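You operate a simulated robot arm through the tools that you are given. There is no shell and no other tool.

The job below is to be done with a simulated robot arm. You get a single attempt, and the scene is never put back.

JOB
Put things in order on the top of the teal bench. At the end: one of the silver nuts from the top of the teal bench is on the top of the green bench; the blue cap from the top of the teal bench stands where the blue green-rim spool (marked "100 mm") stood; the blue green-rim spool from the top of the teal bench is on the teal tray; the purple cup from the top of the teal bench stands where the blue cap stood; whatever was shut is shut again. Leave all else as you found it, and nothing knocked over. Set down upright: green-rim spool.

Only the result counts: the job must be done as asked and must still hold three seconds after the hand-in. Knocking over, shifting, dropping, spilling or breaking anything else fails it. Lids that push on must go on centred and level and be pressed home; caps that screw on are set level and turned clockwise until they are tight.

ROBOT AND FRAMES
A 6-joint arm with a two-finger parallel gripper, fixed in place. Base frame: the origin is on the floor under the middle of its stand, x ahead of it, y to its left, z up; the work surface is at about z = 0.8. Lengths are in m, angles in degrees, forces in N, time in s.
With the tool pointing down near the work surface it reaches from about 0.26 to 0.68 m from the base axis. Its first joint turns from -66.0 to 66.0 degrees. Payload 2.9 kg.
The TCP is the grasp point between the finger pads, 0.03 m short of the fingertips. In the tool frame z runs along the fingers and y along their closing line. The gripper opens to 0.11 m. The fingers are 0.02 m wide and 0.01 m thick; the gripper's body (0.048 by 0.112 m) begins 0.055 m behind the TCP.
Orientation is told as [roll, pitch, yaw] about the base's x, y, z axes, in that order, counted from this pose: with the fingers straight down and closing along the base's y, the tool's x points along the base's -x, its y along +y and its z along -z.

CONTROLS
- The arm moves only by the tool play_rows. Its argument "motion" is one flat list of numbers, 6 for each row, row after row: the shift along the tool's x, y, z in cm, then the turn, a rotation vector about the tool's x, y, z in degrees. In form: [tx, ty, tz, rx, ry, rz, tx, ty, tz, rx, ry, rz, ...]. A call has 1 to 20 rows; each row shifts and turns the commanded pose from where the row before left it, along the tool's axes as they then stand. "hand" is the closure in counts, from 0 (fully open) to 255 (shut), set as the call begins (left out, the last holds). Each row takes 0.2 s and may step no farther than 0.05 m and 8.6 degrees from the row before; otherwise, or with a gripper value out of range, the whole call is refused. A pose out of reach is approached as far as the arm can. The call stops where the force on the tool passes 40 N (or 10 N more than at its start, if that is more) or the arm is blocked; 0.2 s more then pass. The fingers move at their own pace (about 0.108 m/s each) and stop on an object; they squeeze with about 23 N. The grip force told is the motor's: it shows also when the fingers shut on nothing. Time passes only in rows, and 0.2 s behind the last, so rows that do not move let the fingers close. The reply holds the time, the measured pose of the TCP, the force on the tool along the base axes, the opening and the grip force, in the units named above and with some noise, with the torque about the TCP (base axes, N m) and any sound that the robot's microphone picked up.
- Cameras (640 x 400 px; columns grow to the right, rows downward): "scene" is fixed at [0.0588, 0.4311, 1.3658]; the picture's right is [-0.87, -0.49, 0.00], its down [-0.36, 0.64, -0.68] and it looks along [0.33, -0.59, -0.74] (base axes); focal length 265 px, centre (320, 200). "wrist" rides on the gripper at [0.072, 0.017, -0.103] in the tool frame; the picture's right is [-0.23, 0.97, 0.00], its down [-0.76, -0.18, -0.62] and it looks along [-0.61, -0.14, 0.78] (tool axes); focal length 222 px, centre (320, 200). There is no depth. A picture from a camera that has moved, and an enlarged one, comes with that camera's place and axes in the base frame and with its lens.
- capture(camera): a new picture of that camera. The clock stands still meanwhile.
- zoom(camera, box): a new picture of the part [left, top, right, bottom] of that camera's present view, enlarged. The clock stands still meanwhile.
- hand_in(): hands the job in; it is judged then, once.

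Places have to be worked out from the pictures, the camera data and where the tool is seen. Open the gripper and draw the arm clear of the work before you hand the job in, unless the task says otherwise.

The tools are called after ">>>" as a command line: name --argument value ..., lists and objects as JSON in quotes. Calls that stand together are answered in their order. play_rows: Moves the arm, as the interface text tells. Its arguments: {"type":"object","properties":{"motion":{"type":"array","items":{"type":"number"}},"hand":{"type":"number"}},"required":["motion"]} The other tools are called the same way: capture (camera) takes a picture; zoom (camera, box) takes an enlarged picture of a part of a camera's view; hand_in () hands the job in.

At the start:

```text
time: 0.0
tcp_pos: [0.3884, 0.0937, 1.1156]
tcp_rot: [0.0, 0.0, -0.1]
contact_force: [-0.2, 0.3, 0.3]
wrist_torque: [0.01, 0.0, -0.03]
width: 0.11
grasp_force: 0.1
```

scene: 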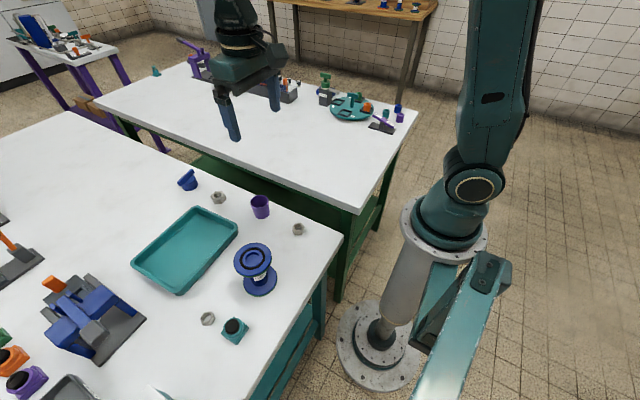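
wrist: 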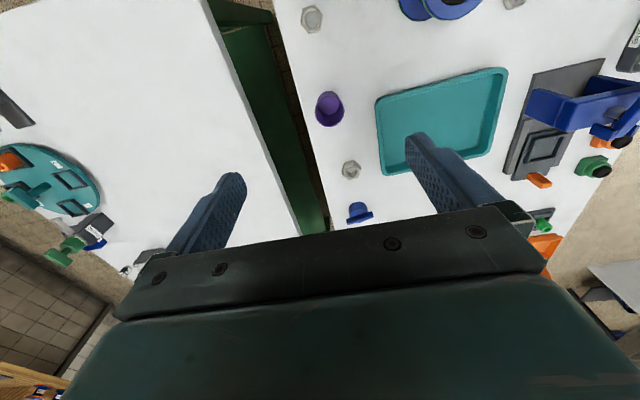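

I'll begin by looking closer at the teal bench's objects in both cameras.

>>> zoom --camera "scene" --box '[160, 150, 340, 262]'

>>> zoom --camera "scene" --box '[120, 220, 320, 345]'

>>> zoom --camera "scene" --box '[0, 200, 320, 400]'

>>> zoom --camera "scene" --box '[100, 40, 440, 252]'

>>> zoom --camera "wrist" --box '[280, 0, 640, 225]'

```text
3.56 times, centred on (250, 206) of scene
camera zoom: at [0.0588, 0.4311, 1.3658], right [-0.87, -0.49, 0.0], down [-0.36, 0.64, -0.68], along [0.33, -0.59, -0.74], focal length 941 px, centre (569, 179)
```

zoom: 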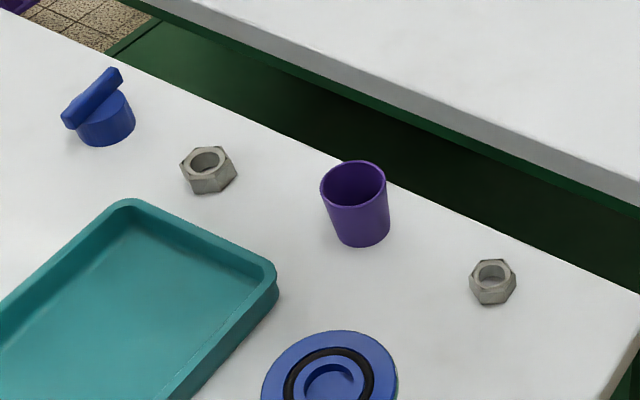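

```text
3.20 times, centred on (220, 282) of scene
camera zoom: at [0.0588, 0.4311, 1.3658], right [-0.87, -0.49, 0.0], down [-0.36, 0.64, -0.68], along [0.33, -0.59, -0.74], focal length 847 px, centre (640, -64)
```

zoom: 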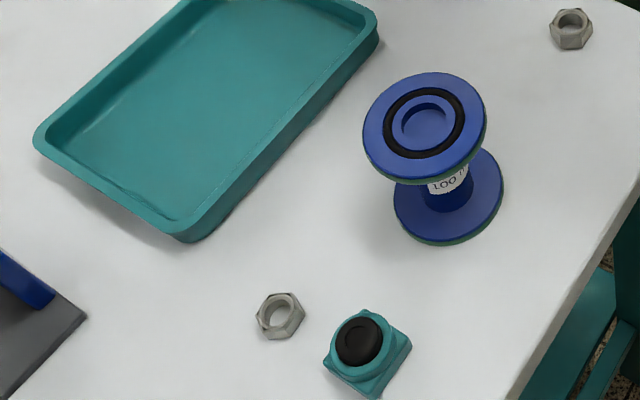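

```text
2.00 times, centred on (160, 300) of scene
camera zoom: at [0.0588, 0.4311, 1.3658], right [-0.87, -0.49, 0.0], down [-0.36, 0.64, -0.68], along [0.33, -0.59, -0.74], focal length 529 px, centre (640, 0)
```

zoom: 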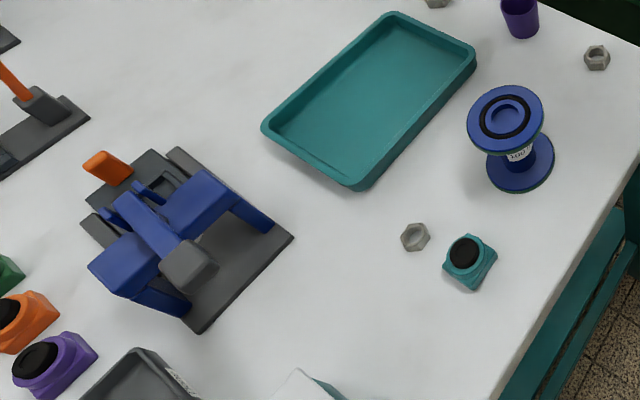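

```text
1.88 times, centred on (270, 146) of scene
camera zoom: at [0.0588, 0.4311, 1.3658], right [-0.87, -0.49, 0.0], down [-0.36, 0.64, -0.68], along [0.33, -0.59, -0.74], focal length 498 px, centre (414, 302)
```

zoom: 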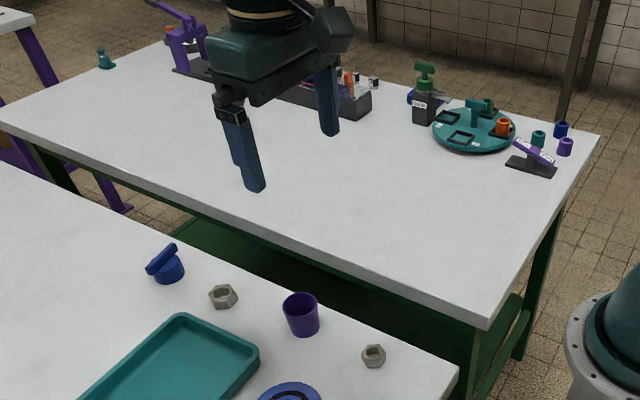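

```text
1.78 times, centred on (460, 112) of wrist
camera zoom: at [0.3166, 0.1115, 1.2198], right [0.23, 0.97, 0.0], down [0.76, -0.18, 0.62], along [0.61, -0.14, -0.78], focal length 395 px, centre (71, 356)
```

zoom: 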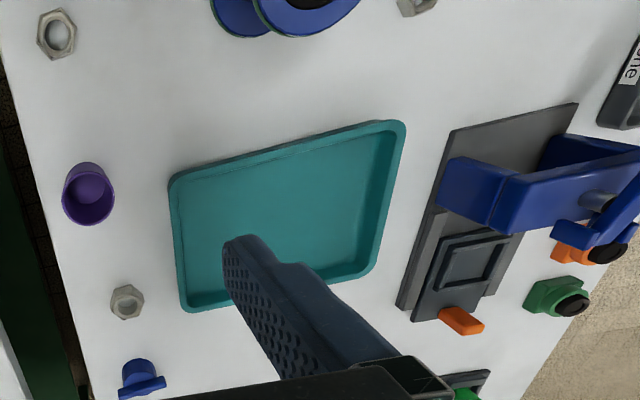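

Positions estimated from the pictures: nut near the corner ~(0.308,0.103), cup ~(0.430,0.103), nut ~(0.570,0.124), cap ~(0.69,0.12), spool ~(0.307,0.265) about 10 cm tall, tray x 0.45–0.59, y 0.17–0.38. I move over the nut nearest the base to refine these with the wrist camera.

>>> play_rows --motion '[1.6, 0.18, 3.5, 0, 0, 0, 1.6, 0.18, 3.5, 0, 0, 0, 1.6, 0.18, 3.5, 0, 0, 0, 1.6, 0.18, 3.5, 0, 0, 0, 1.6, 0.18, 3.5, 0, 0, 0]' --hand 0

>>> capture --camera "wrist"

>>> capture --camera "scene"

```text
time: 1.2
tcp_pos: [0.3088, 0.1039, 0.9416]
tcp_rot: [0.0, -0.3, 0.1]
contact_force: [-0.2, 0.3, 0.2]
wrist_torque: [0.0, 0.0, -0.04]
width: 0.1099
grasp_force: 0.0
```

```text
taken
camera wrist: at [0.2377, 0.1218, 1.0439], right [0.23, 0.97, 0.0], down [0.76, -0.18, 0.62], along [0.61, -0.14, -0.78], focal length 222 px, centre (320, 200)
```

wrist: 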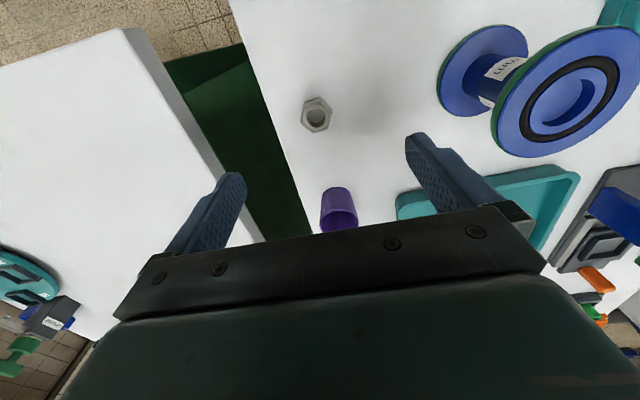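

```text
taken
```

scene: 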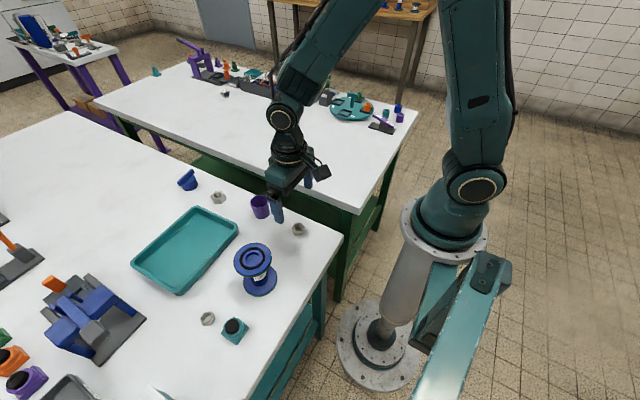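

The nut shows at (316,115) in the wrist picture, which puts it at about (0.309, 0.101). I zoom to read the flats' orientation.

>>> zoom --camera "wrist" --box '[276, 90, 356, 140]'

>>> zoom --camera "wrist" --box '[420, 0, 640, 138]'

>>> zoom --camera "scene" --box '[280, 60, 440, 160]'

```text
8.00 times, centred on (316, 115) of wrist
camera zoom: at [0.2377, 0.1218, 1.0439], right [0.23, 0.97, 0.0], down [0.76, -0.18, 0.62], along [0.61, -0.14, -0.78], focal length 1777 px, centre (352, 880)
```

zoom: 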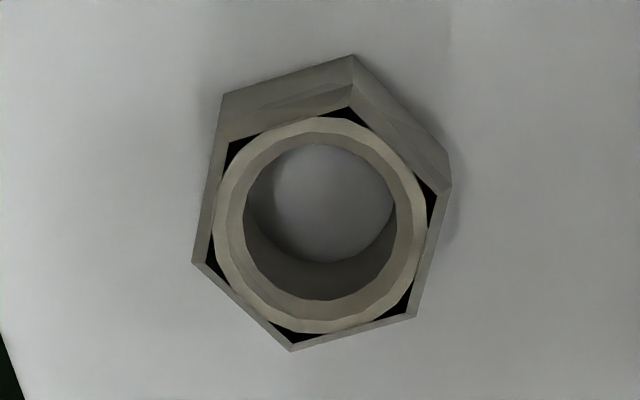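

```text
2.90 times, centred on (530, 69) of wrist
camera zoom: at [0.2377, 0.1218, 1.0439], right [0.23, 0.97, 0.0], down [0.76, -0.18, 0.62], along [0.61, -0.14, -0.78], focal length 644 px, centre (-289, 580)
```

zoom: 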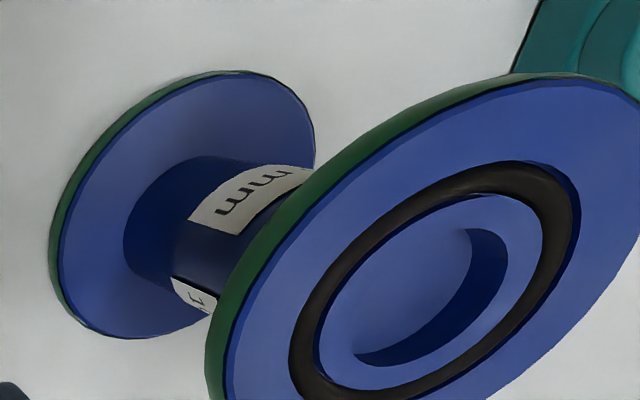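

```text
4.00 times, centred on (360, 110) of scene
camera zoom: at [0.0588, 0.4311, 1.3658], right [-0.87, -0.49, 0.0], down [-0.36, 0.64, -0.68], along [0.33, -0.59, -0.74], focal length 1058 px, centre (160, 560)
```

zoom: 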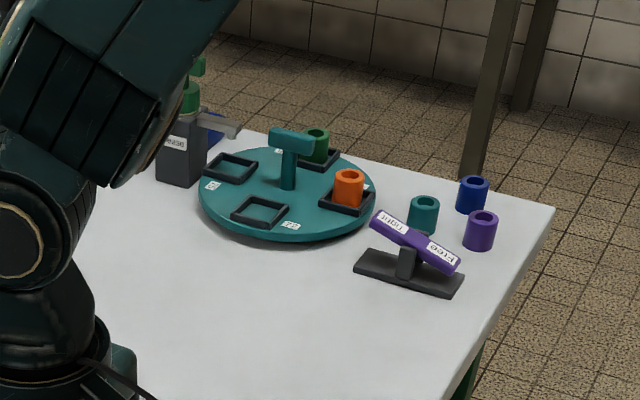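

Flats' normals lie at about 2.5°, 62.5° and 122.5°, centre ~(0.310,0.1005), 2.7 cm across flats. I turn the hand by -27.5° yaw and descend over the nut, open.

>>> play_rows --motion '[-0.12, -0.28, 2, 0, 0, 6.9, 0, 0, 2, 0, 0, 6.9, 0, 0, 2, 0, 0, 6.9, 0, 0, 2, 0, 0, 6.8, 0, 0, 1.3, 0, 0, 0, 0, 0, 1.2, 0, 0, 0, 0, 0, 0, 0, 0, 0]' --hand 0

>>> capture --camera "wrist"

```text
time: 2.8
tcp_pos: [0.3097, 0.1011, 0.8356]
tcp_rot: [0.0, 0.0, -27.5]
contact_force: [0.9, 0.2, -0.5]
wrist_torque: [-0.02, 0.01, 0.0]
width: 0.1102
grasp_force: 0.0
```

```text
taken
camera wrist: at [0.254, 0.1491, 0.9395], right [0.65, 0.76, 0.0], down [0.59, -0.51, 0.62], along [0.47, -0.41, -0.78], focal length 222 px, centre (320, 200)
```

wrist: 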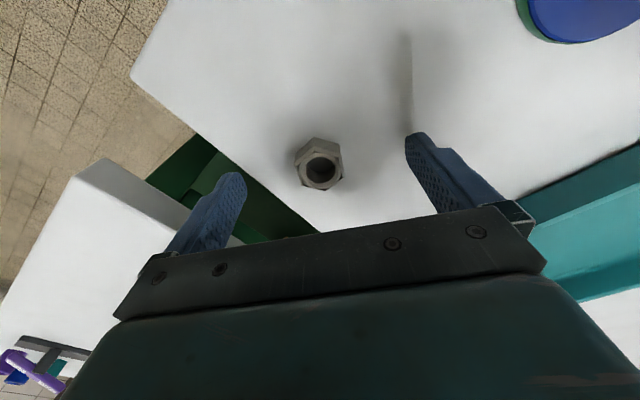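

The nut lies between the open fingers with clear bench around. I close on it.

>>> play_rows --motion '[0, 0, 0, 0, 0, 0, 0, 0, 0, 0, 0, 0, 0, 0, 0, 0, 0, 0, 0, 0, 0, 0, 0, 0]' --hand 255

>>> capture --camera "wrist"

```text
time: 3.8
tcp_pos: [0.3112, 0.1001, 0.836]
tcp_rot: [-0.1, 0.0, -27.5]
contact_force: [0.7, -0.8, 0.1]
wrist_torque: [-0.01, 0.0, 0.02]
width: 0.029
grasp_force: 23.1
```

```text
taken
camera wrist: at [0.254, 0.1491, 0.9397], right [0.65, 0.76, 0.0], down [0.59, -0.51, 0.62], along [0.47, -0.41, -0.78], focal length 222 px, centre (320, 200)
```

wrist: 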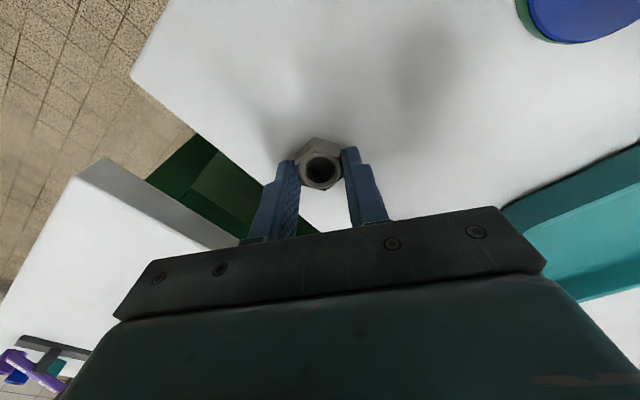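

The nut is held (2.9 cm, 23 N). I lift it 9 cm and carry it across the gap to a free part of the green bench around (0.35,-0.14).

>>> play_rows --motion '[0, 0, -2, 0, 0, 0, 0, 0, -3.5, 0, 0, 0, 0, 0, -3.5, 0, 0, 0, -2.44, -3.24, 0, 0, 0, 0, -2.44, -3.24, 0, 0, 0, 0, -2.44, -3.24, 0, 0, 0, 0, -2.44, -3.24, 0, 0, 0, 0, -2.44, -3.24, 0, 0, 0, 0, -2.44, -3.24, 0, 0, 0, 0, 0, 0, 0, 0, 0, 0]' --hand 255

>>> capture --camera "wrist"

>>> capture --camera "scene"

```text
time: 6.0
tcp_pos: [0.3493, -0.1412, 0.9271]
tcp_rot: [0.0, 0.0, -27.5]
contact_force: [-0.7, -0.2, -0.2]
wrist_torque: [-0.01, -0.03, 0.01]
width: 0.0293
grasp_force: 22.8
```

```text
taken
camera wrist: at [0.295, -0.0913, 1.0305], right [0.65, 0.76, 0.0], down [0.59, -0.51, 0.62], along [0.47, -0.41, -0.78], focal length 222 px, centre (320, 200)
```

wrist: 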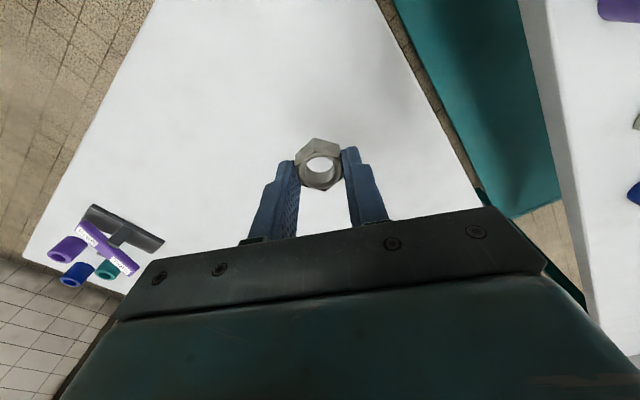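

```text
taken
```

scene: 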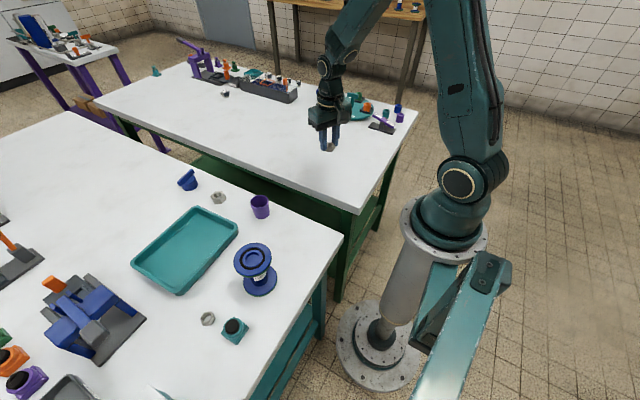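

The spot below is clear. I lower in steps until just above the expected set-down height (~0.836).

>>> play_rows --motion '[0, 0, 2.5, 0, 0, 0, 0, 0, 2.5, 0, 0, 0, 0, 0, 2.5, 0, 0, 0, 0, 0, 0.5, 0, 0, 0, 0, 0, 0.4, 0, 0, 0, 0, 0, 0.4, 0, 0, 0, 0, 0, 0, 0, 0, 0]' --hand 255

>>> zoom --camera "wrist" --box '[240, 110, 400, 210]'

```text
time: 7.6
tcp_pos: [0.3496, -0.1409, 0.8381]
tcp_rot: [0.0, 0.0, -27.4]
contact_force: [-0.5, 0.3, -0.6]
wrist_torque: [0.01, -0.02, 0.02]
width: 0.0291
grasp_force: 22.3
```

```text
4.00 times, centred on (320, 160) of wrist
camera zoom: at [0.2938, -0.0912, 0.942], right [0.65, 0.76, 0.0], down [0.59, -0.51, 0.62], along [0.47, -0.41, -0.78], focal length 888 px, centre (320, 360)
```

zoom: 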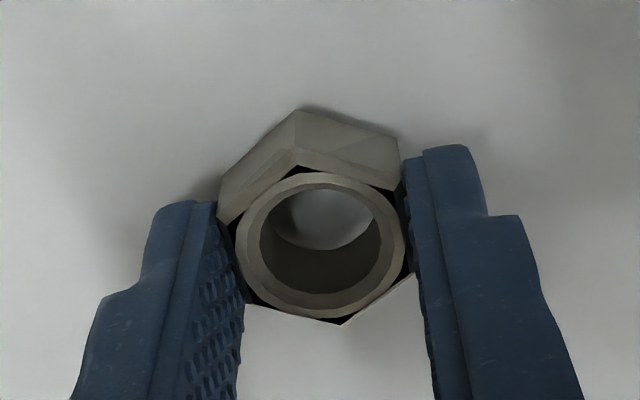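

It is 2 mm or so above the top. I lower in 1 mm steps and watch the force.

>>> play_rows --motion '[0, 0, 0.1, 0, 0, 0, 0, 0, 0.1, 0, 0, 0, 0, 0, 0, 0, 0, 0]' --hand 255

```text
time: 8.4
tcp_pos: [0.3496, -0.1401, 0.8364]
tcp_rot: [0.0, 0.0, -27.5]
contact_force: [0.2, 0.1, -1.3]
wrist_torque: [0.01, -0.02, 0.01]
width: 0.0292
grasp_force: 22.8
```

Still almost free; one more millimetre.

>>> play_rows --motion '[0, 0, 0.08, 0, 0, 0, 0, 0, 0, 0, 0, 0]' --hand 255

```text
time: 9.0
tcp_pos: [0.3486, -0.1398, 0.8361]
tcp_rot: [0.0, 0.0, -27.5]
contact_force: [-1.6, 1.3, 8.3]
wrist_torque: [0.04, 0.07, -0.01]
width: 0.0293
grasp_force: 23.7
```

Contact (8 N up): the nut is on the green bench. I open and rise.

>>> play_rows --motion '[0, 0, 0, 0, 0, 0, 0, 0, 0, 0, 0, 0, 0, 0, 0, 0, 0, 0, 0, 0, -1.5, 0, 0, 0, 0, 0, -3, 0, 0, 0, 0, 0, -4, 0, 0, 0, 0, 0, -4, 0, 0, 0]' --hand 0

>>> capture --camera "wrist"

```text
time: 10.6
tcp_pos: [0.352, -0.1407, 0.9592]
tcp_rot: [0.0, 0.0, -27.5]
contact_force: [-0.2, 1.3, -0.8]
wrist_torque: [-0.03, -0.01, -0.02]
width: 0.1099
grasp_force: 0.1
```

```text
taken
camera wrist: at [0.2943, -0.0916, 1.0631], right [0.65, 0.76, 0.0], down [0.59, -0.51, 0.62], along [0.47, -0.41, -0.78], focal length 222 px, centre (320, 200)
```

wrist: 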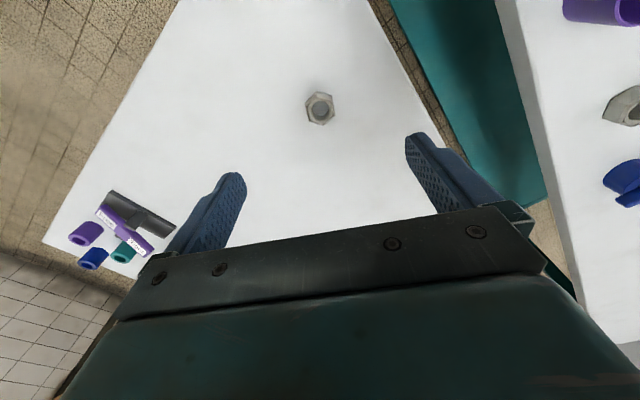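

The nut stands on the green bench. Next I rise, turn back to yaw 0 and go above the spool to look at it.

>>> play_rows --motion '[0, 0, -2.3, 0, 0, -6.9, 0, 0, -2.3, 0, 0, -6.9, 0, 0, -2.3, 0, 0, -6.9, 0, 0, -2.3, 0, 0, -6.8, 0.48, 4.48, 0, 0, 0, 0, 0.48, 4.48, 0, 0, 0, 0, 0.48, 4.48, 0, 0, 0, 0, 0.48, 4.48, 0, 0, 0, 0, 0.48, 4.48, 0, 0, 0, 0, 0.48, 4.48, 0, 0, 0, 0, 0.48, 4.48, 0, 0, 0, 0, 0.48, 4.48, 0, 0, 0, 0, 0.48, 4.48, 0, 0, 0, 0, 0, 0, 0, 0, 0, 0]' --hand 0

>>> capture --camera "wrist"

```text
time: 13.6
tcp_pos: [0.3059, 0.264, 1.055]
tcp_rot: [0.0, 0.0, 0.0]
contact_force: [1.4, -0.5, 0.0]
wrist_torque: [-0.03, 0.0, 0.0]
width: 0.1099
grasp_force: 0.0
```

```text
taken
camera wrist: at [0.2341, 0.2821, 1.1575], right [0.23, 0.97, 0.0], down [0.76, -0.18, 0.62], along [0.61, -0.14, -0.78], focal length 222 px, centre (320, 200)
```

wrist: 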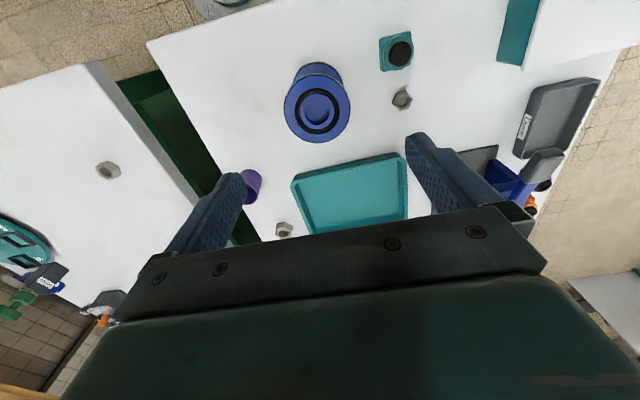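

The spool's top is around (317,105) in the picture. I zoom for an exact centre.

>>> zoom --camera "wrist" --box '[260, 50, 388, 130]'

>>> zoom --camera "wrist" --box '[220, 140, 440, 278]'

```text
5.00 times, centred on (324, 90) of wrist
camera zoom: at [0.2341, 0.2821, 1.1575], right [0.23, 0.97, 0.0], down [0.76, -0.18, 0.62], along [0.61, -0.14, -0.78], focal length 1111 px, centre (300, 750)
```

zoom: 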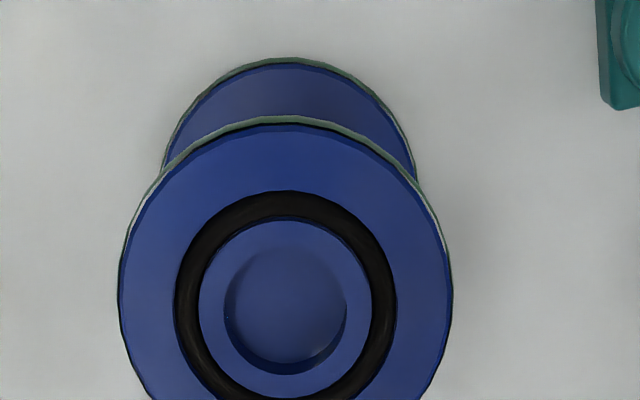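

```text
2.90 times, centred on (330, 209) of wrist
camera zoom: at [0.2341, 0.2821, 1.1575], right [0.23, 0.97, 0.0], down [0.76, -0.18, 0.62], along [0.61, -0.14, -0.78], focal length 644 px, centre (291, 174)
```

zoom: 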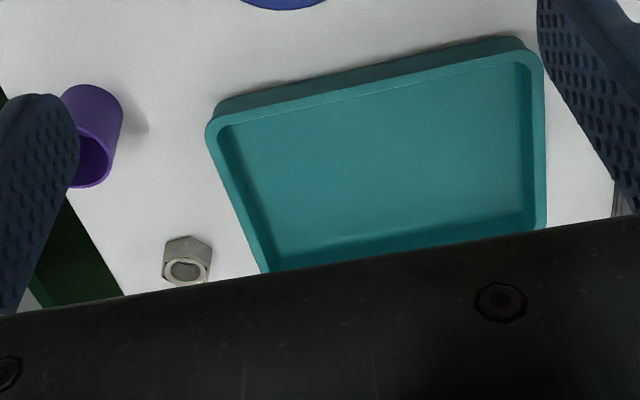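

Spool axis comes out at about (0.308, 0.261), flange 7.5 cm wide, top at ~0.90. I descend open around the top flange.

>>> play_rows --motion '[-0.2, -0.3, 3, 0, 0, 0, 0, 0, 4, 0, 0, 0, 0, 0, 4, 0, 0, 0, 0, 0, 3, 0, 0, 0, 0, 0, 1.5, 0, 0, 0, 0, 0, 0.8, 0, 0, 0, 0, 0, 0, 0, 0, 0]' --hand 0

>>> capture --camera "wrist"

>>> zoom --camera "scene" --box '[180, 200, 340, 300]'

```text
time: 15.2
tcp_pos: [0.3093, 0.2612, 0.8904]
tcp_rot: [0.0, 0.0, 0.0]
contact_force: [-0.4, -0.1, -1.0]
wrist_torque: [0.01, 0.04, 0.02]
width: 0.1099
grasp_force: 0.1
```

```text
taken
camera wrist: at [0.2375, 0.2781, 0.9939], right [0.23, 0.97, 0.0], down [0.76, -0.18, 0.62], along [0.61, -0.14, -0.78], focal length 222 px, centre (320, 200)
```

wrist: 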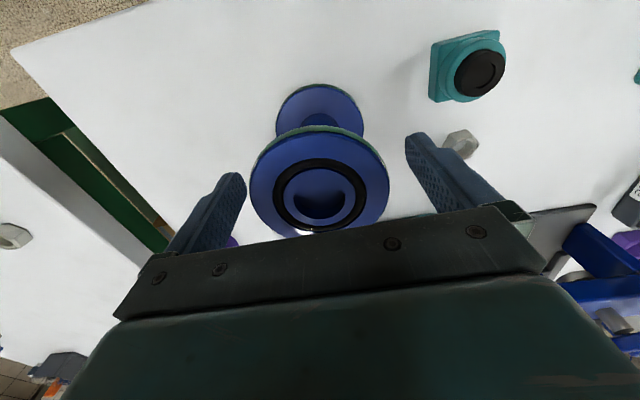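

```text
4.00 times, centred on (260, 250) of scene
camera zoom: at [0.0588, 0.4311, 1.3658], right [-0.87, -0.49, 0.0], down [-0.36, 0.64, -0.68], along [0.33, -0.59, -0.74], focal length 1058 px, centre (560, 0)
```

zoom: 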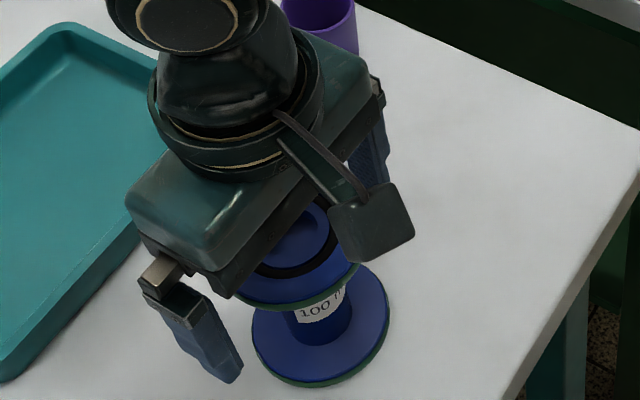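

The flange lies centred between the fingers. I close.

>>> play_rows --motion '[0, 0, 0, 0, 0, 0, 0, 0, 0, 0, 0, 0, 0, 0, 0, 0, 0, 0]' --hand 255

>>> zoom --camera "scene" --box '[180, 200, 340, 300]'

>>> capture --camera "wrist"

```text
time: 16.0
tcp_pos: [0.3102, 0.2606, 0.8913]
tcp_rot: [0.0, 0.0, 0.1]
contact_force: [-0.4, -0.5, 0.5]
wrist_torque: [0.01, 0.01, -0.05]
width: 0.0738
grasp_force: 22.7
```

```text
4.00 times, centred on (260, 250) of scene
camera zoom: at [0.0588, 0.4311, 1.3658], right [-0.87, -0.49, 0.0], down [-0.36, 0.64, -0.68], along [0.33, -0.59, -0.74], focal length 1058 px, centre (560, 0)
```

zoom: 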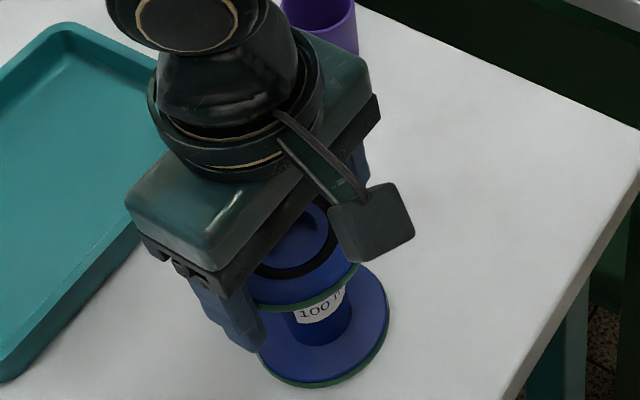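

```text
taken
camera wrist: at [0.2374, 0.2782, 0.994], right [0.23, 0.97, 0.0], down [0.76, -0.18, 0.62], along [0.61, -0.14, -0.78], focal length 222 px, centre (320, 200)
```

wrist: 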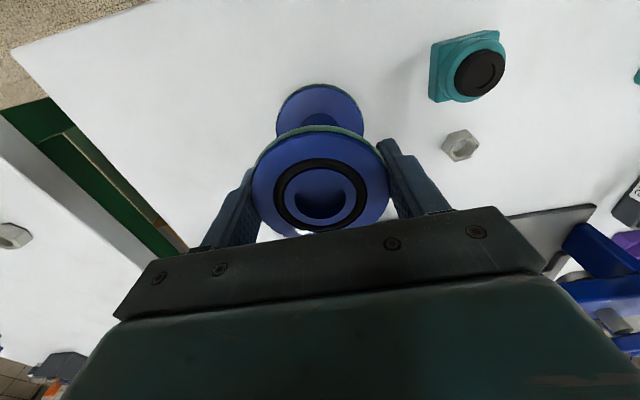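

Held at 7.4 cm. I lift gently 6 cm and check that the spool hangs straight.

>>> play_rows --motion '[0, 0, -0.5, 0, 0, 0, 0, 0, -1, 0, 0, 0, 0, 0, -2, 0, 0, 0, 0, 0, -2, 0, 0, 0, 0, 0, -0.5, 0, 0, 0, 0, 0, 0, 0, 0, 0]' --hand 255

>>> zoom --camera "scene" --box '[180, 180, 340, 280]'

>>> capture --camera "wrist"

```text
time: 17.4
tcp_pos: [0.3087, 0.26, 0.9494]
tcp_rot: [0.0, -0.1, 0.0]
contact_force: [-0.3, 0.2, -1.2]
wrist_torque: [0.04, -0.02, 0.0]
width: 0.0743
grasp_force: 22.7
```

```text
4.00 times, centred on (260, 230) of scene
camera zoom: at [0.0588, 0.4311, 1.3658], right [-0.87, -0.49, 0.0], down [-0.36, 0.64, -0.68], along [0.33, -0.59, -0.74], focal length 1058 px, centre (560, 80)
```

zoom: 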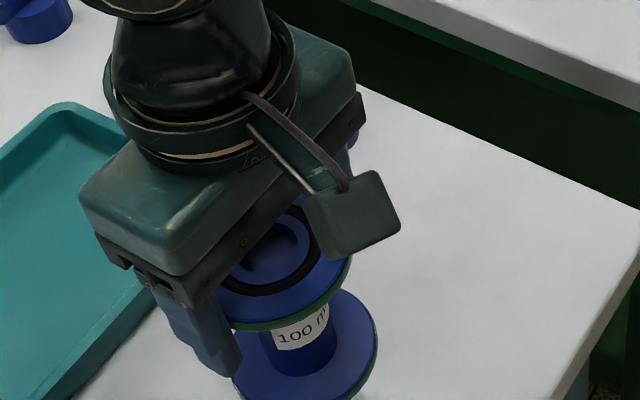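

```text
taken
camera wrist: at [0.2362, 0.2783, 1.053], right [0.23, 0.97, 0.0], down [0.76, -0.18, 0.62], along [0.61, -0.14, -0.78], focal length 222 px, centre (320, 200)
```

wrist: 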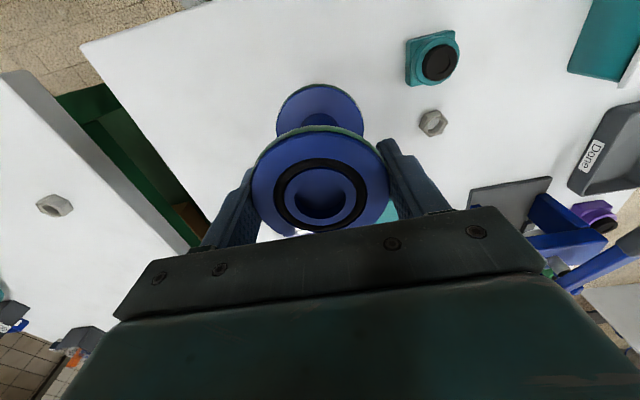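

The spool hangs straight. I carry it over the tray's centre, about (0.522, 0.278).

>>> play_rows --motion '[0, 0, -1, 0, 0, 0, -0.5, 0, -1, 0, 0, 0, -1.5, 0.2, 0, 0, 0, 0, -2.5, 0.25, 0, 0, 0, 0, -3, 0.25, 0, 0, 0, 0, -3, 0.25, 0, 0, 0, 0, -3, 0.25, 0, 0, 0, 0, -3, 0.25, 0, 0, 0, 0, -2.5, 0.15, 0, 0, 0, 0, -1.7, 0.1, 0, 0, 0, 0, -0.7, 0, 0, 0, 0, 0, 0, 0, 0, 0, 0, 0]' --hand 255

>>> capture --camera "scene"

>>> capture --camera "wrist"

```text
time: 20.0
tcp_pos: [0.5228, 0.2772, 0.97]
tcp_rot: [-0.1, 0.0, 0.0]
contact_force: [0.1, -0.1, -1.5]
wrist_torque: [0.0, 0.0, 0.0]
width: 0.0741
grasp_force: 22.9
```

```text
taken
```

scene: 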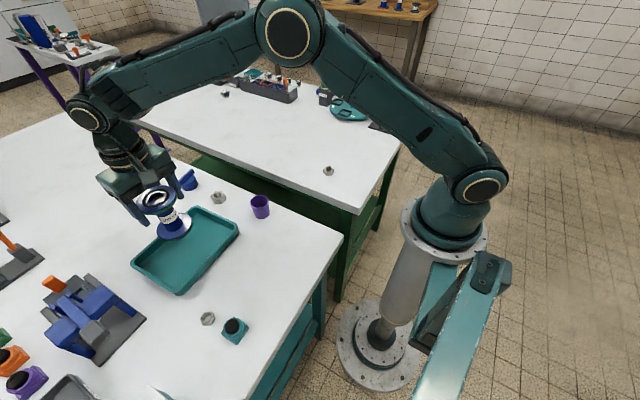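

```text
taken
camera wrist: at [0.4507, 0.2947, 1.0729], right [0.23, 0.97, 0.0], down [0.76, -0.18, 0.62], along [0.61, -0.14, -0.78], focal length 222 px, centre (320, 200)
```

wrist: 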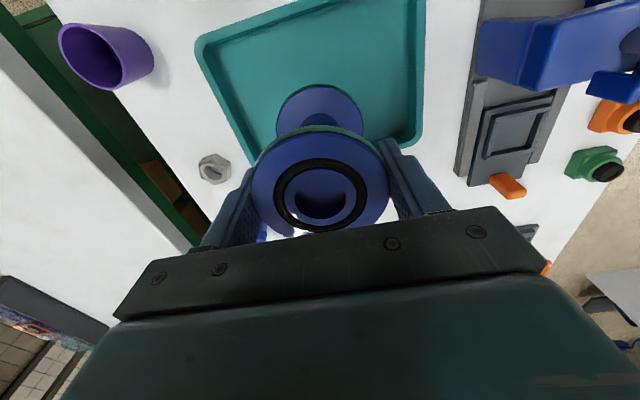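

Tray centre confirmed near (0.518, 0.279). I lower to about 1 cm above the tray floor and then feel for it.

>>> play_rows --motion '[0, 0, 1, 0, 0, 0, 0, 0, 2, 0, 0, 0, 0, 0, 2, 0, 0, 0, 0, 0, 1, 0, 0, 0, 0, 0, 0.5, 0, 0, 0, 0, 0, 0.2, 0, 0, 0, 0, 0, 0, 0, 0, 0]' --hand 255

>>> capture --camera "wrist"

>>> zoom --camera "scene" --box '[90, 160, 250, 300]'

```text
time: 21.6
tcp_pos: [0.5231, 0.278, 0.9018]
tcp_rot: [0.0, 0.0, 0.1]
contact_force: [-0.3, -0.4, -1.7]
wrist_torque: [0.02, 0.02, -0.04]
width: 0.0742
grasp_force: 23.1
```

```text
taken
camera wrist: at [0.4509, 0.2951, 1.005], right [0.23, 0.97, 0.0], down [0.76, -0.18, 0.62], along [0.61, -0.14, -0.78], focal length 222 px, centre (320, 200)
```

wrist: 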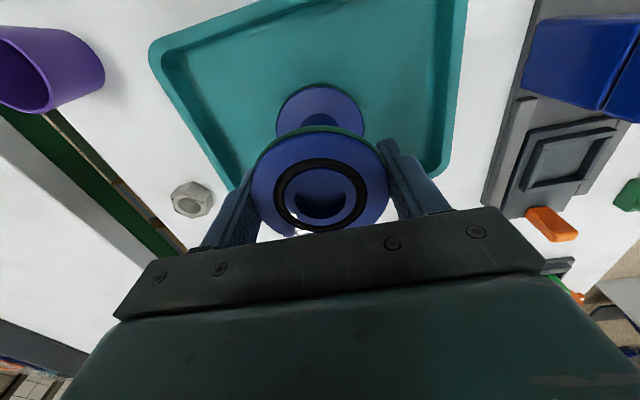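

```text
2.86 times, centred on (170, 230) of scene
camera zoom: at [0.0589, 0.4311, 1.3658], right [-0.87, -0.49, 0.0], down [-0.36, 0.64, -0.68], along [0.33, -0.59, -0.74], focal length 756 px, centre (749, 114)
```

zoom: 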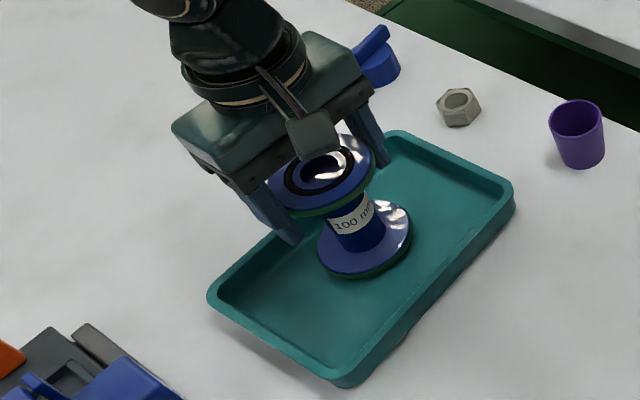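

The spool is within the tray with room on all sides. I lower in 2 mm steps.

>>> play_rows --motion '[0, 0, 0.2, 0, 0, 0, 0, 0, 0.2, 0, 0, 0, 0, 0, 0, 0, 0, 0]' --hand 255

```text
time: 22.4
tcp_pos: [0.5225, 0.277, 0.8983]
tcp_rot: [0.0, 0.0, 0.0]
contact_force: [-0.4, 0.9, -1.6]
wrist_torque: [0.01, -0.01, 0.0]
width: 0.0741
grasp_force: 23.3
```

No contact yet; I go on in 1.5 mm steps.

>>> play_rows --motion '[0, 0, 0.15, 0, 0, 0, 0, 0, 0, 0, 0, 0]' --hand 255

>>> play_rows --motion '[0, 0, 0.1, 0, 0, 0, 0, 0, 0, 0, 0, 0]' --hand 255

```text
time: 23.0
tcp_pos: [0.5225, 0.2774, 0.8979]
tcp_rot: [0.0, 0.0, 0.0]
contact_force: [0.0, 0.3, -1.3]
wrist_torque: [0.01, 0.0, 0.04]
width: 0.0741
grasp_force: 23.0
```

```text
time: 23.6
tcp_pos: [0.5224, 0.2771, 0.8964]
tcp_rot: [0.1, 0.0, 0.1]
contact_force: [-0.2, 0.5, -2.1]
wrist_torque: [-0.02, 0.01, 0.01]
width: 0.0744
grasp_force: 22.6
```

Still hanging free (about -1.5 N); I continue down by a millimetre at a time.

>>> play_rows --motion '[0, 0, 0.1, 0, 0, 0, 0, 0, 0, 0, 0, 0]' --hand 255

```text
time: 24.2
tcp_pos: [0.523, 0.2777, 0.8944]
tcp_rot: [0.1, 0.0, 0.0]
contact_force: [-2.3, -0.6, 5.1]
wrist_torque: [0.1, 0.26, 0.07]
width: 0.0742
grasp_force: 22.9
```

Contact (5 N): the spool is on the tray floor. I open and rise slowly.

>>> play_rows --motion '[0, 0, 0, 0, 0, 0, 0, 0, 0, 0, 0, 0, 0, 0, 0, 0, 0, 0]' --hand 0

>>> capture --camera "wrist"

```text
time: 25.0
tcp_pos: [0.5237, 0.2778, 0.8955]
tcp_rot: [0.0, 0.0, 0.0]
contact_force: [-0.6, -0.5, 0.6]
wrist_torque: [-0.01, -0.02, 0.01]
width: 0.1101
grasp_force: 0.1
```

```text
taken
camera wrist: at [0.451, 0.2948, 0.9982], right [0.23, 0.97, 0.0], down [0.76, -0.18, 0.62], along [0.61, -0.14, -0.78], focal length 222 px, centre (320, 200)
```

wrist: 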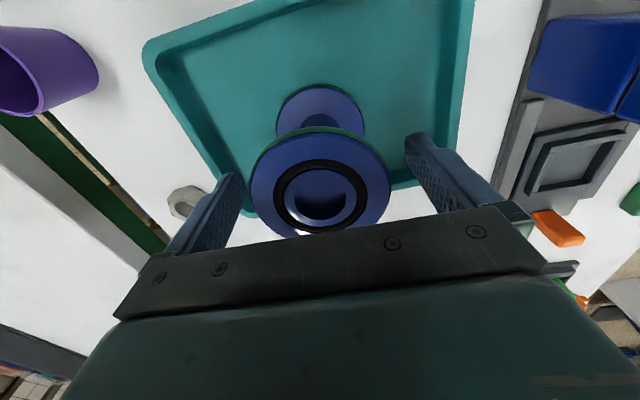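

The spool stands free. I rise and move to look at the blue cap from nearby.

>>> play_rows --motion '[0, 0, -1.5, 0, 0, 0, 0, 0, -3.5, 0, 0, 0, 0, 0, -4, 0, 0, 0, 0, 0, -4, 0, 0, 0, -1.54, -3.14, 0, 0, 0, 0, -1.54, -3.14, 0, 0, 0, 0, -1.54, -3.14, 0, 0, 0, 0, -1.54, -3.14, 0, 0, 0, 0, -1.54, -3.14, 0, 0, 0, 0, 0, 0, 0, 0, 0, 0]' --hand 0

>>> capture --camera "wrist"

>>> capture --camera "scene"

```text
time: 27.2
tcp_pos: [0.6009, 0.1175, 1.0254]
tcp_rot: [0.1, 0.1, -0.1]
contact_force: [0.1, 0.1, 0.1]
wrist_torque: [0.01, -0.02, -0.02]
width: 0.1098
grasp_force: 0.0
```

```text
taken
camera wrist: at [0.5292, 0.1358, 1.1284], right [0.23, 0.97, 0.0], down [0.76, -0.18, 0.62], along [0.61, -0.14, -0.78], focal length 222 px, centre (320, 200)
```

wrist: 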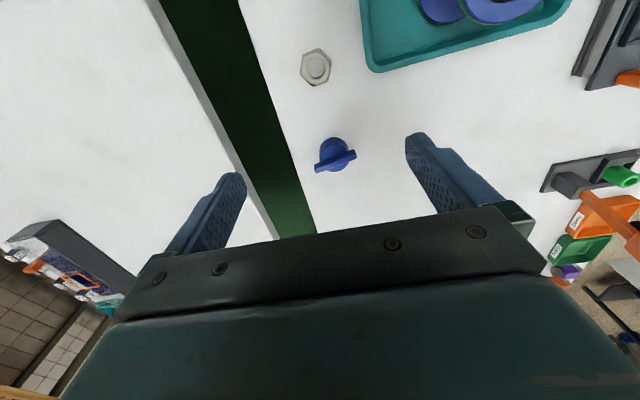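

```text
taken
```

scene: 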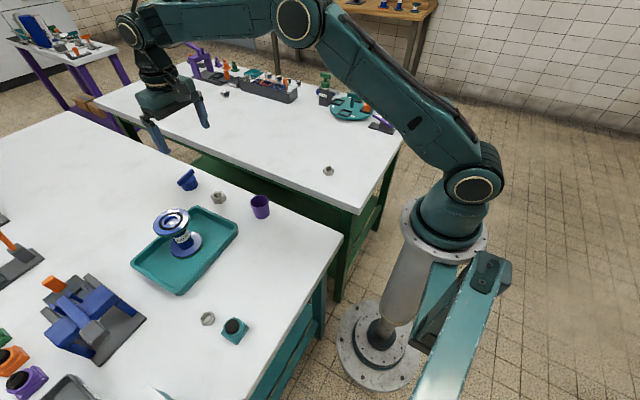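

The cap stands at about (334,155) in the wrist picture with its bar nearly across it. I zoom in on it.

>>> zoom --camera "wrist" --box '[294, 130, 374, 180]'

>>> zoom --camera "scene" --box '[148, 160, 228, 210]'

>>> zoom --camera "scene" --box '[110, 190, 270, 300]'

```text
8.00 times, centred on (334, 155) of wrist
camera zoom: at [0.5292, 0.1358, 1.1284], right [0.23, 0.97, 0.0], down [0.76, -0.18, 0.62], along [0.61, -0.14, -0.78], focal length 1777 px, centre (208, 560)
```

zoom: 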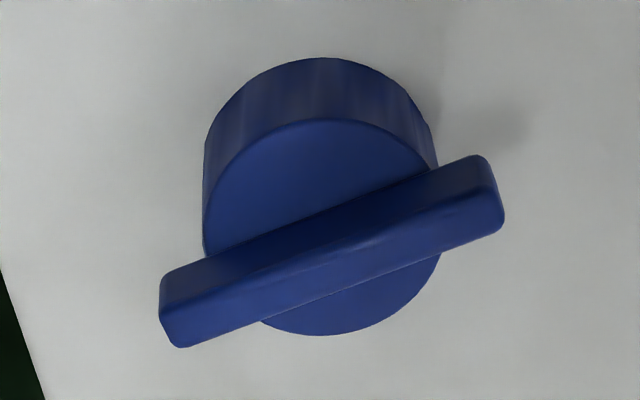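

```text
8.00 times, centred on (188, 185) of scene
camera zoom: at [0.0589, 0.431, 1.3658], right [-0.87, -0.49, 0.0], down [-0.36, 0.64, -0.68], along [0.33, -0.59, -0.74], focal length 2117 px, centre (1376, 320)
```

zoom: 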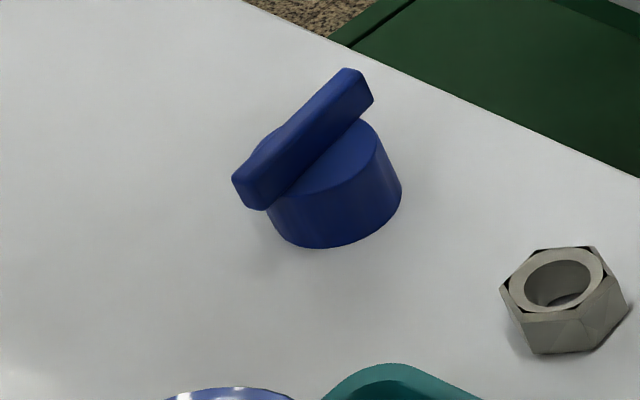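

```text
3.64 times, centred on (190, 245) of scene
camera zoom: at [0.0589, 0.431, 1.3658], right [-0.87, -0.49, 0.0], down [-0.36, 0.64, -0.68], along [0.33, -0.59, -0.74], focal length 962 px, centre (793, 36)
```

zoom: 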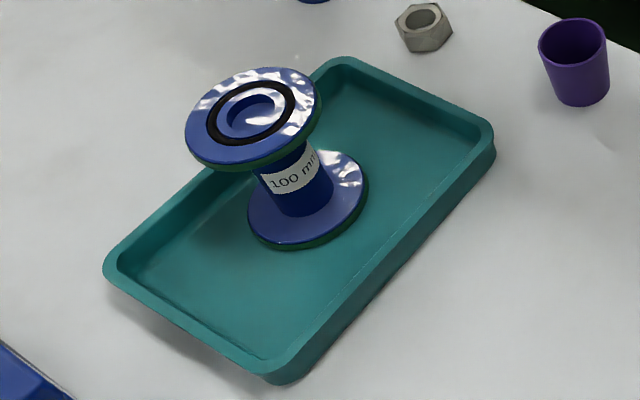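

Spool stands well on the tray. Cap: axis ~(0.690,0.120), body 4.5 cm wide and 2.7 cm tall, bar ~6.2 cm long on top at 99.5° (i.e. yaw +9.5°). It lies just past straight-down reach, so I'll grip the bar by its ends with the tool tilted 15° about the closing line; I turn in place first and check the pose.

>>> play_rows --motion '[0, 0, 0, 0, 0, -4.75, 0, 0, 0, 0, 0, -4.75, 0, 0, 0, 0, -7.5, 0, 0, 0, 0, 0, -7.5, 0, 0, 0, 0, 0, 0, 0]' --hand 0

>>> capture --camera "wrist"

```text
time: 28.4
tcp_pos: [0.5992, 0.1194, 1.0255]
tcp_rot: [-0.1, -15.1, 9.4]
contact_force: [-0.2, -0.1, 0.3]
wrist_torque: [0.03, 0.0, 0.02]
width: 0.1097
grasp_force: 0.1
```

```text
taken
camera wrist: at [0.5019, 0.1214, 1.1062], right [0.06, 1.0, 0.06], down [0.59, -0.08, 0.8], along [0.8, -0.01, -0.6], focal length 222 px, centre (320, 200)
```

wrist: 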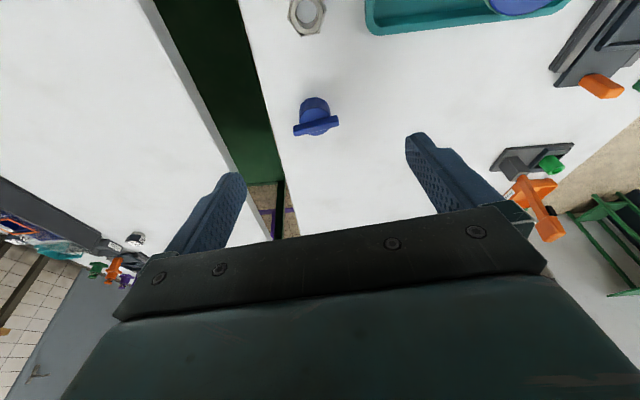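

Axes check out; the cap from this view is again at ~(0.687,0.120). I move to a point 9 cm above the grasp to test reach.

>>> play_rows --motion '[-1.47, -0.31, 2.87, 0, 0, 0, -1.47, -0.31, 2.87, 0, 0, 0, -1.47, -0.31, 2.87, 0, 0, 0, -1.47, -0.31, 2.87, 0, 0, 0, 0, 0, 0, 0, 0, 0]' --hand 0

>>> capture --camera "wrist"

>>> zoom --camera "scene" --box '[110, 90, 270, 220]'

```text
time: 29.6
tcp_pos: [0.6879, 0.1224, 0.9279]
tcp_rot: [0.0, -15.0, 9.5]
contact_force: [0.8, 0.2, 0.4]
wrist_torque: [-0.05, 0.03, 0.02]
width: 0.11
grasp_force: 0.1
```

```text
taken
camera wrist: at [0.5894, 0.124, 1.0093], right [0.06, 1.0, 0.06], down [0.6, -0.08, 0.8], along [0.8, -0.01, -0.6], focal length 222 px, centre (320, 200)
```

wrist: 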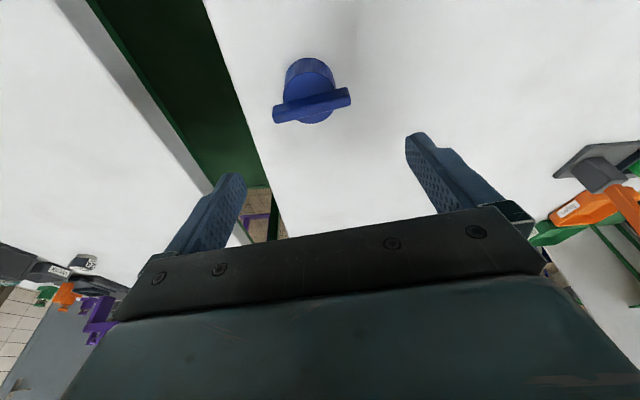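

```text
3.08 times, centred on (190, 155) of scene
camera zoom: at [0.0588, 0.4311, 1.3658], right [-0.87, -0.49, 0.0], down [-0.36, 0.64, -0.68], along [0.33, -0.59, -0.74], focal length 814 px, centre (720, 338)
```

zoom: 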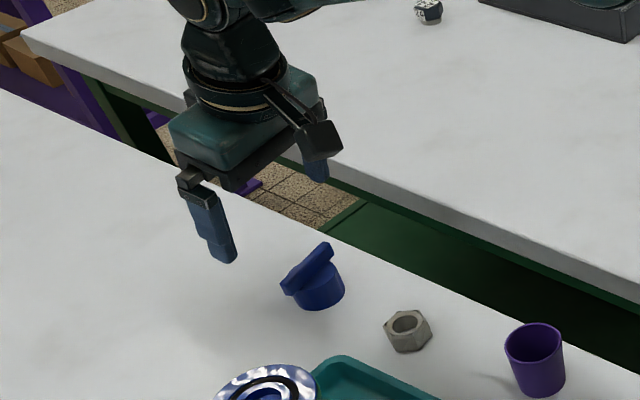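

Reach is fine. I zoom on the cap for a final position check before descending.

>>> zoom --camera "wrist" --box '[250, 45, 378, 125]'

```text
5.00 times, centred on (314, 85) of wrist
camera zoom: at [0.5894, 0.124, 1.0093], right [0.06, 1.0, 0.06], down [0.6, -0.08, 0.8], along [0.8, -0.01, -0.6], focal length 1111 px, centre (350, 775)
```

zoom: 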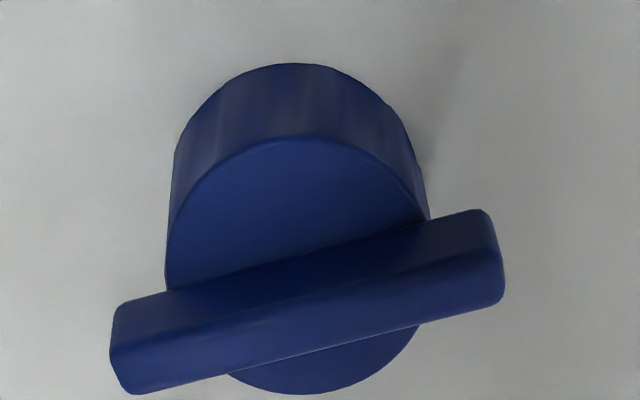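

Cap axis ~(0.691,0.121), bar at 99°. I descend vertically around the bar to TCP z ≈ 0.838.

>>> play_rows --motion '[0.505, -0.05, 2.195, 0, 0, 0, 0.505, -0.05, 2.195, 0, 0, 0, 0.505, -0.05, 2.195, 0, 0, 0, 0.252, -0.025, 1.098, 0, 0, 0, 0.252, -0.025, 1.097, 0, 0, 0, 0, 0, 0, 0, 0, 0]' --hand 0

>>> capture --camera "wrist"

>>> zoom --camera "scene" --box '[110, 110, 270, 220]'

```text
time: 31.0
tcp_pos: [0.691, 0.1208, 0.839]
tcp_rot: [0.0, -15.0, 9.5]
contact_force: [0.6, 0.0, 0.0]
wrist_torque: [-0.01, 0.01, -0.01]
width: 0.11
grasp_force: 0.0
```

```text
taken
camera wrist: at [0.5934, 0.1223, 0.9205], right [0.06, 1.0, 0.06], down [0.6, -0.08, 0.8], along [0.8, -0.01, -0.6], focal length 222 px, centre (320, 200)
```

wrist: 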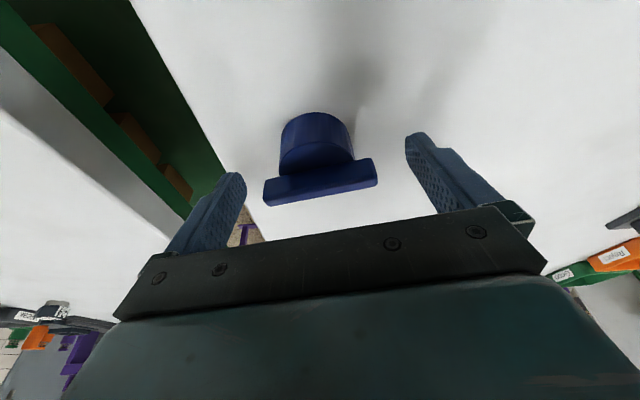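

```text
3.64 times, centred on (190, 165) of scene
camera zoom: at [0.0588, 0.4311, 1.3658], right [-0.87, -0.49, 0.0], down [-0.36, 0.64, -0.68], along [0.33, -0.59, -0.74], focal length 962 px, centre (793, 327)
```

zoom: 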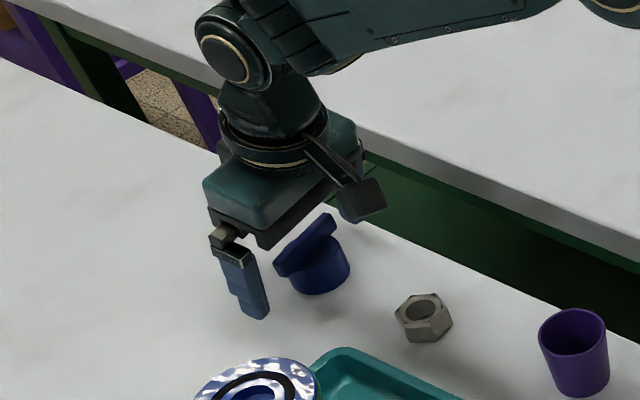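

The bar lies between the finger pads. I close on its ends.

>>> play_rows --motion '[0, 0, 0, 0, 0, 0, 0, 0, 0, 0, 0, 0, 0, 0, 0, 0, 0, 0]' --hand 255

>>> capture --camera "wrist"

>>> zoom --camera "wrist" --box '[240, 90, 400, 220]'

```text
time: 31.8
tcp_pos: [0.6916, 0.1209, 0.8388]
tcp_rot: [0.0, -15.0, 9.5]
contact_force: [0.4, -0.7, 0.6]
wrist_torque: [0.0, 0.01, 0.02]
width: 0.0655
grasp_force: 22.6
```

```text
taken
camera wrist: at [0.5933, 0.1223, 0.9206], right [0.06, 1.0, 0.06], down [0.6, -0.08, 0.8], along [0.8, -0.01, -0.6], focal length 222 px, centre (320, 200)
```

wrist: 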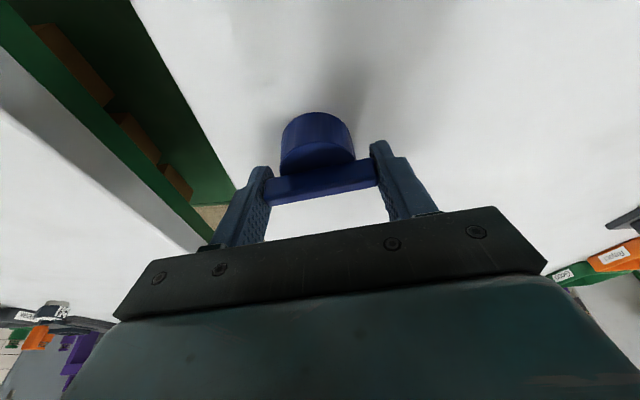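

```text
3.08 times, centred on (320, 155) of wrist
camera zoom: at [0.5933, 0.1223, 0.9206], right [0.06, 1.0, 0.06], down [0.6, -0.08, 0.8], along [0.8, -0.01, -0.6], focal length 684 px, centre (320, 338)
```

zoom: 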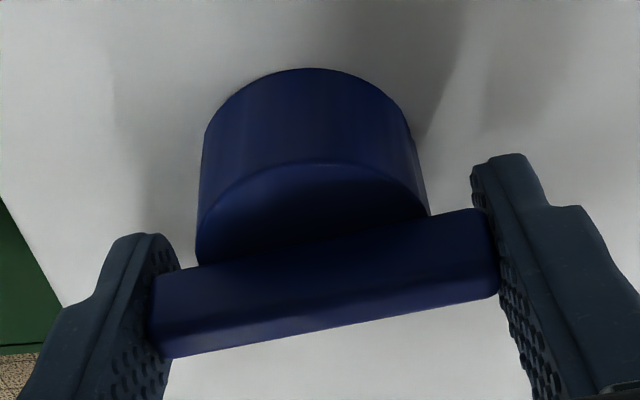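

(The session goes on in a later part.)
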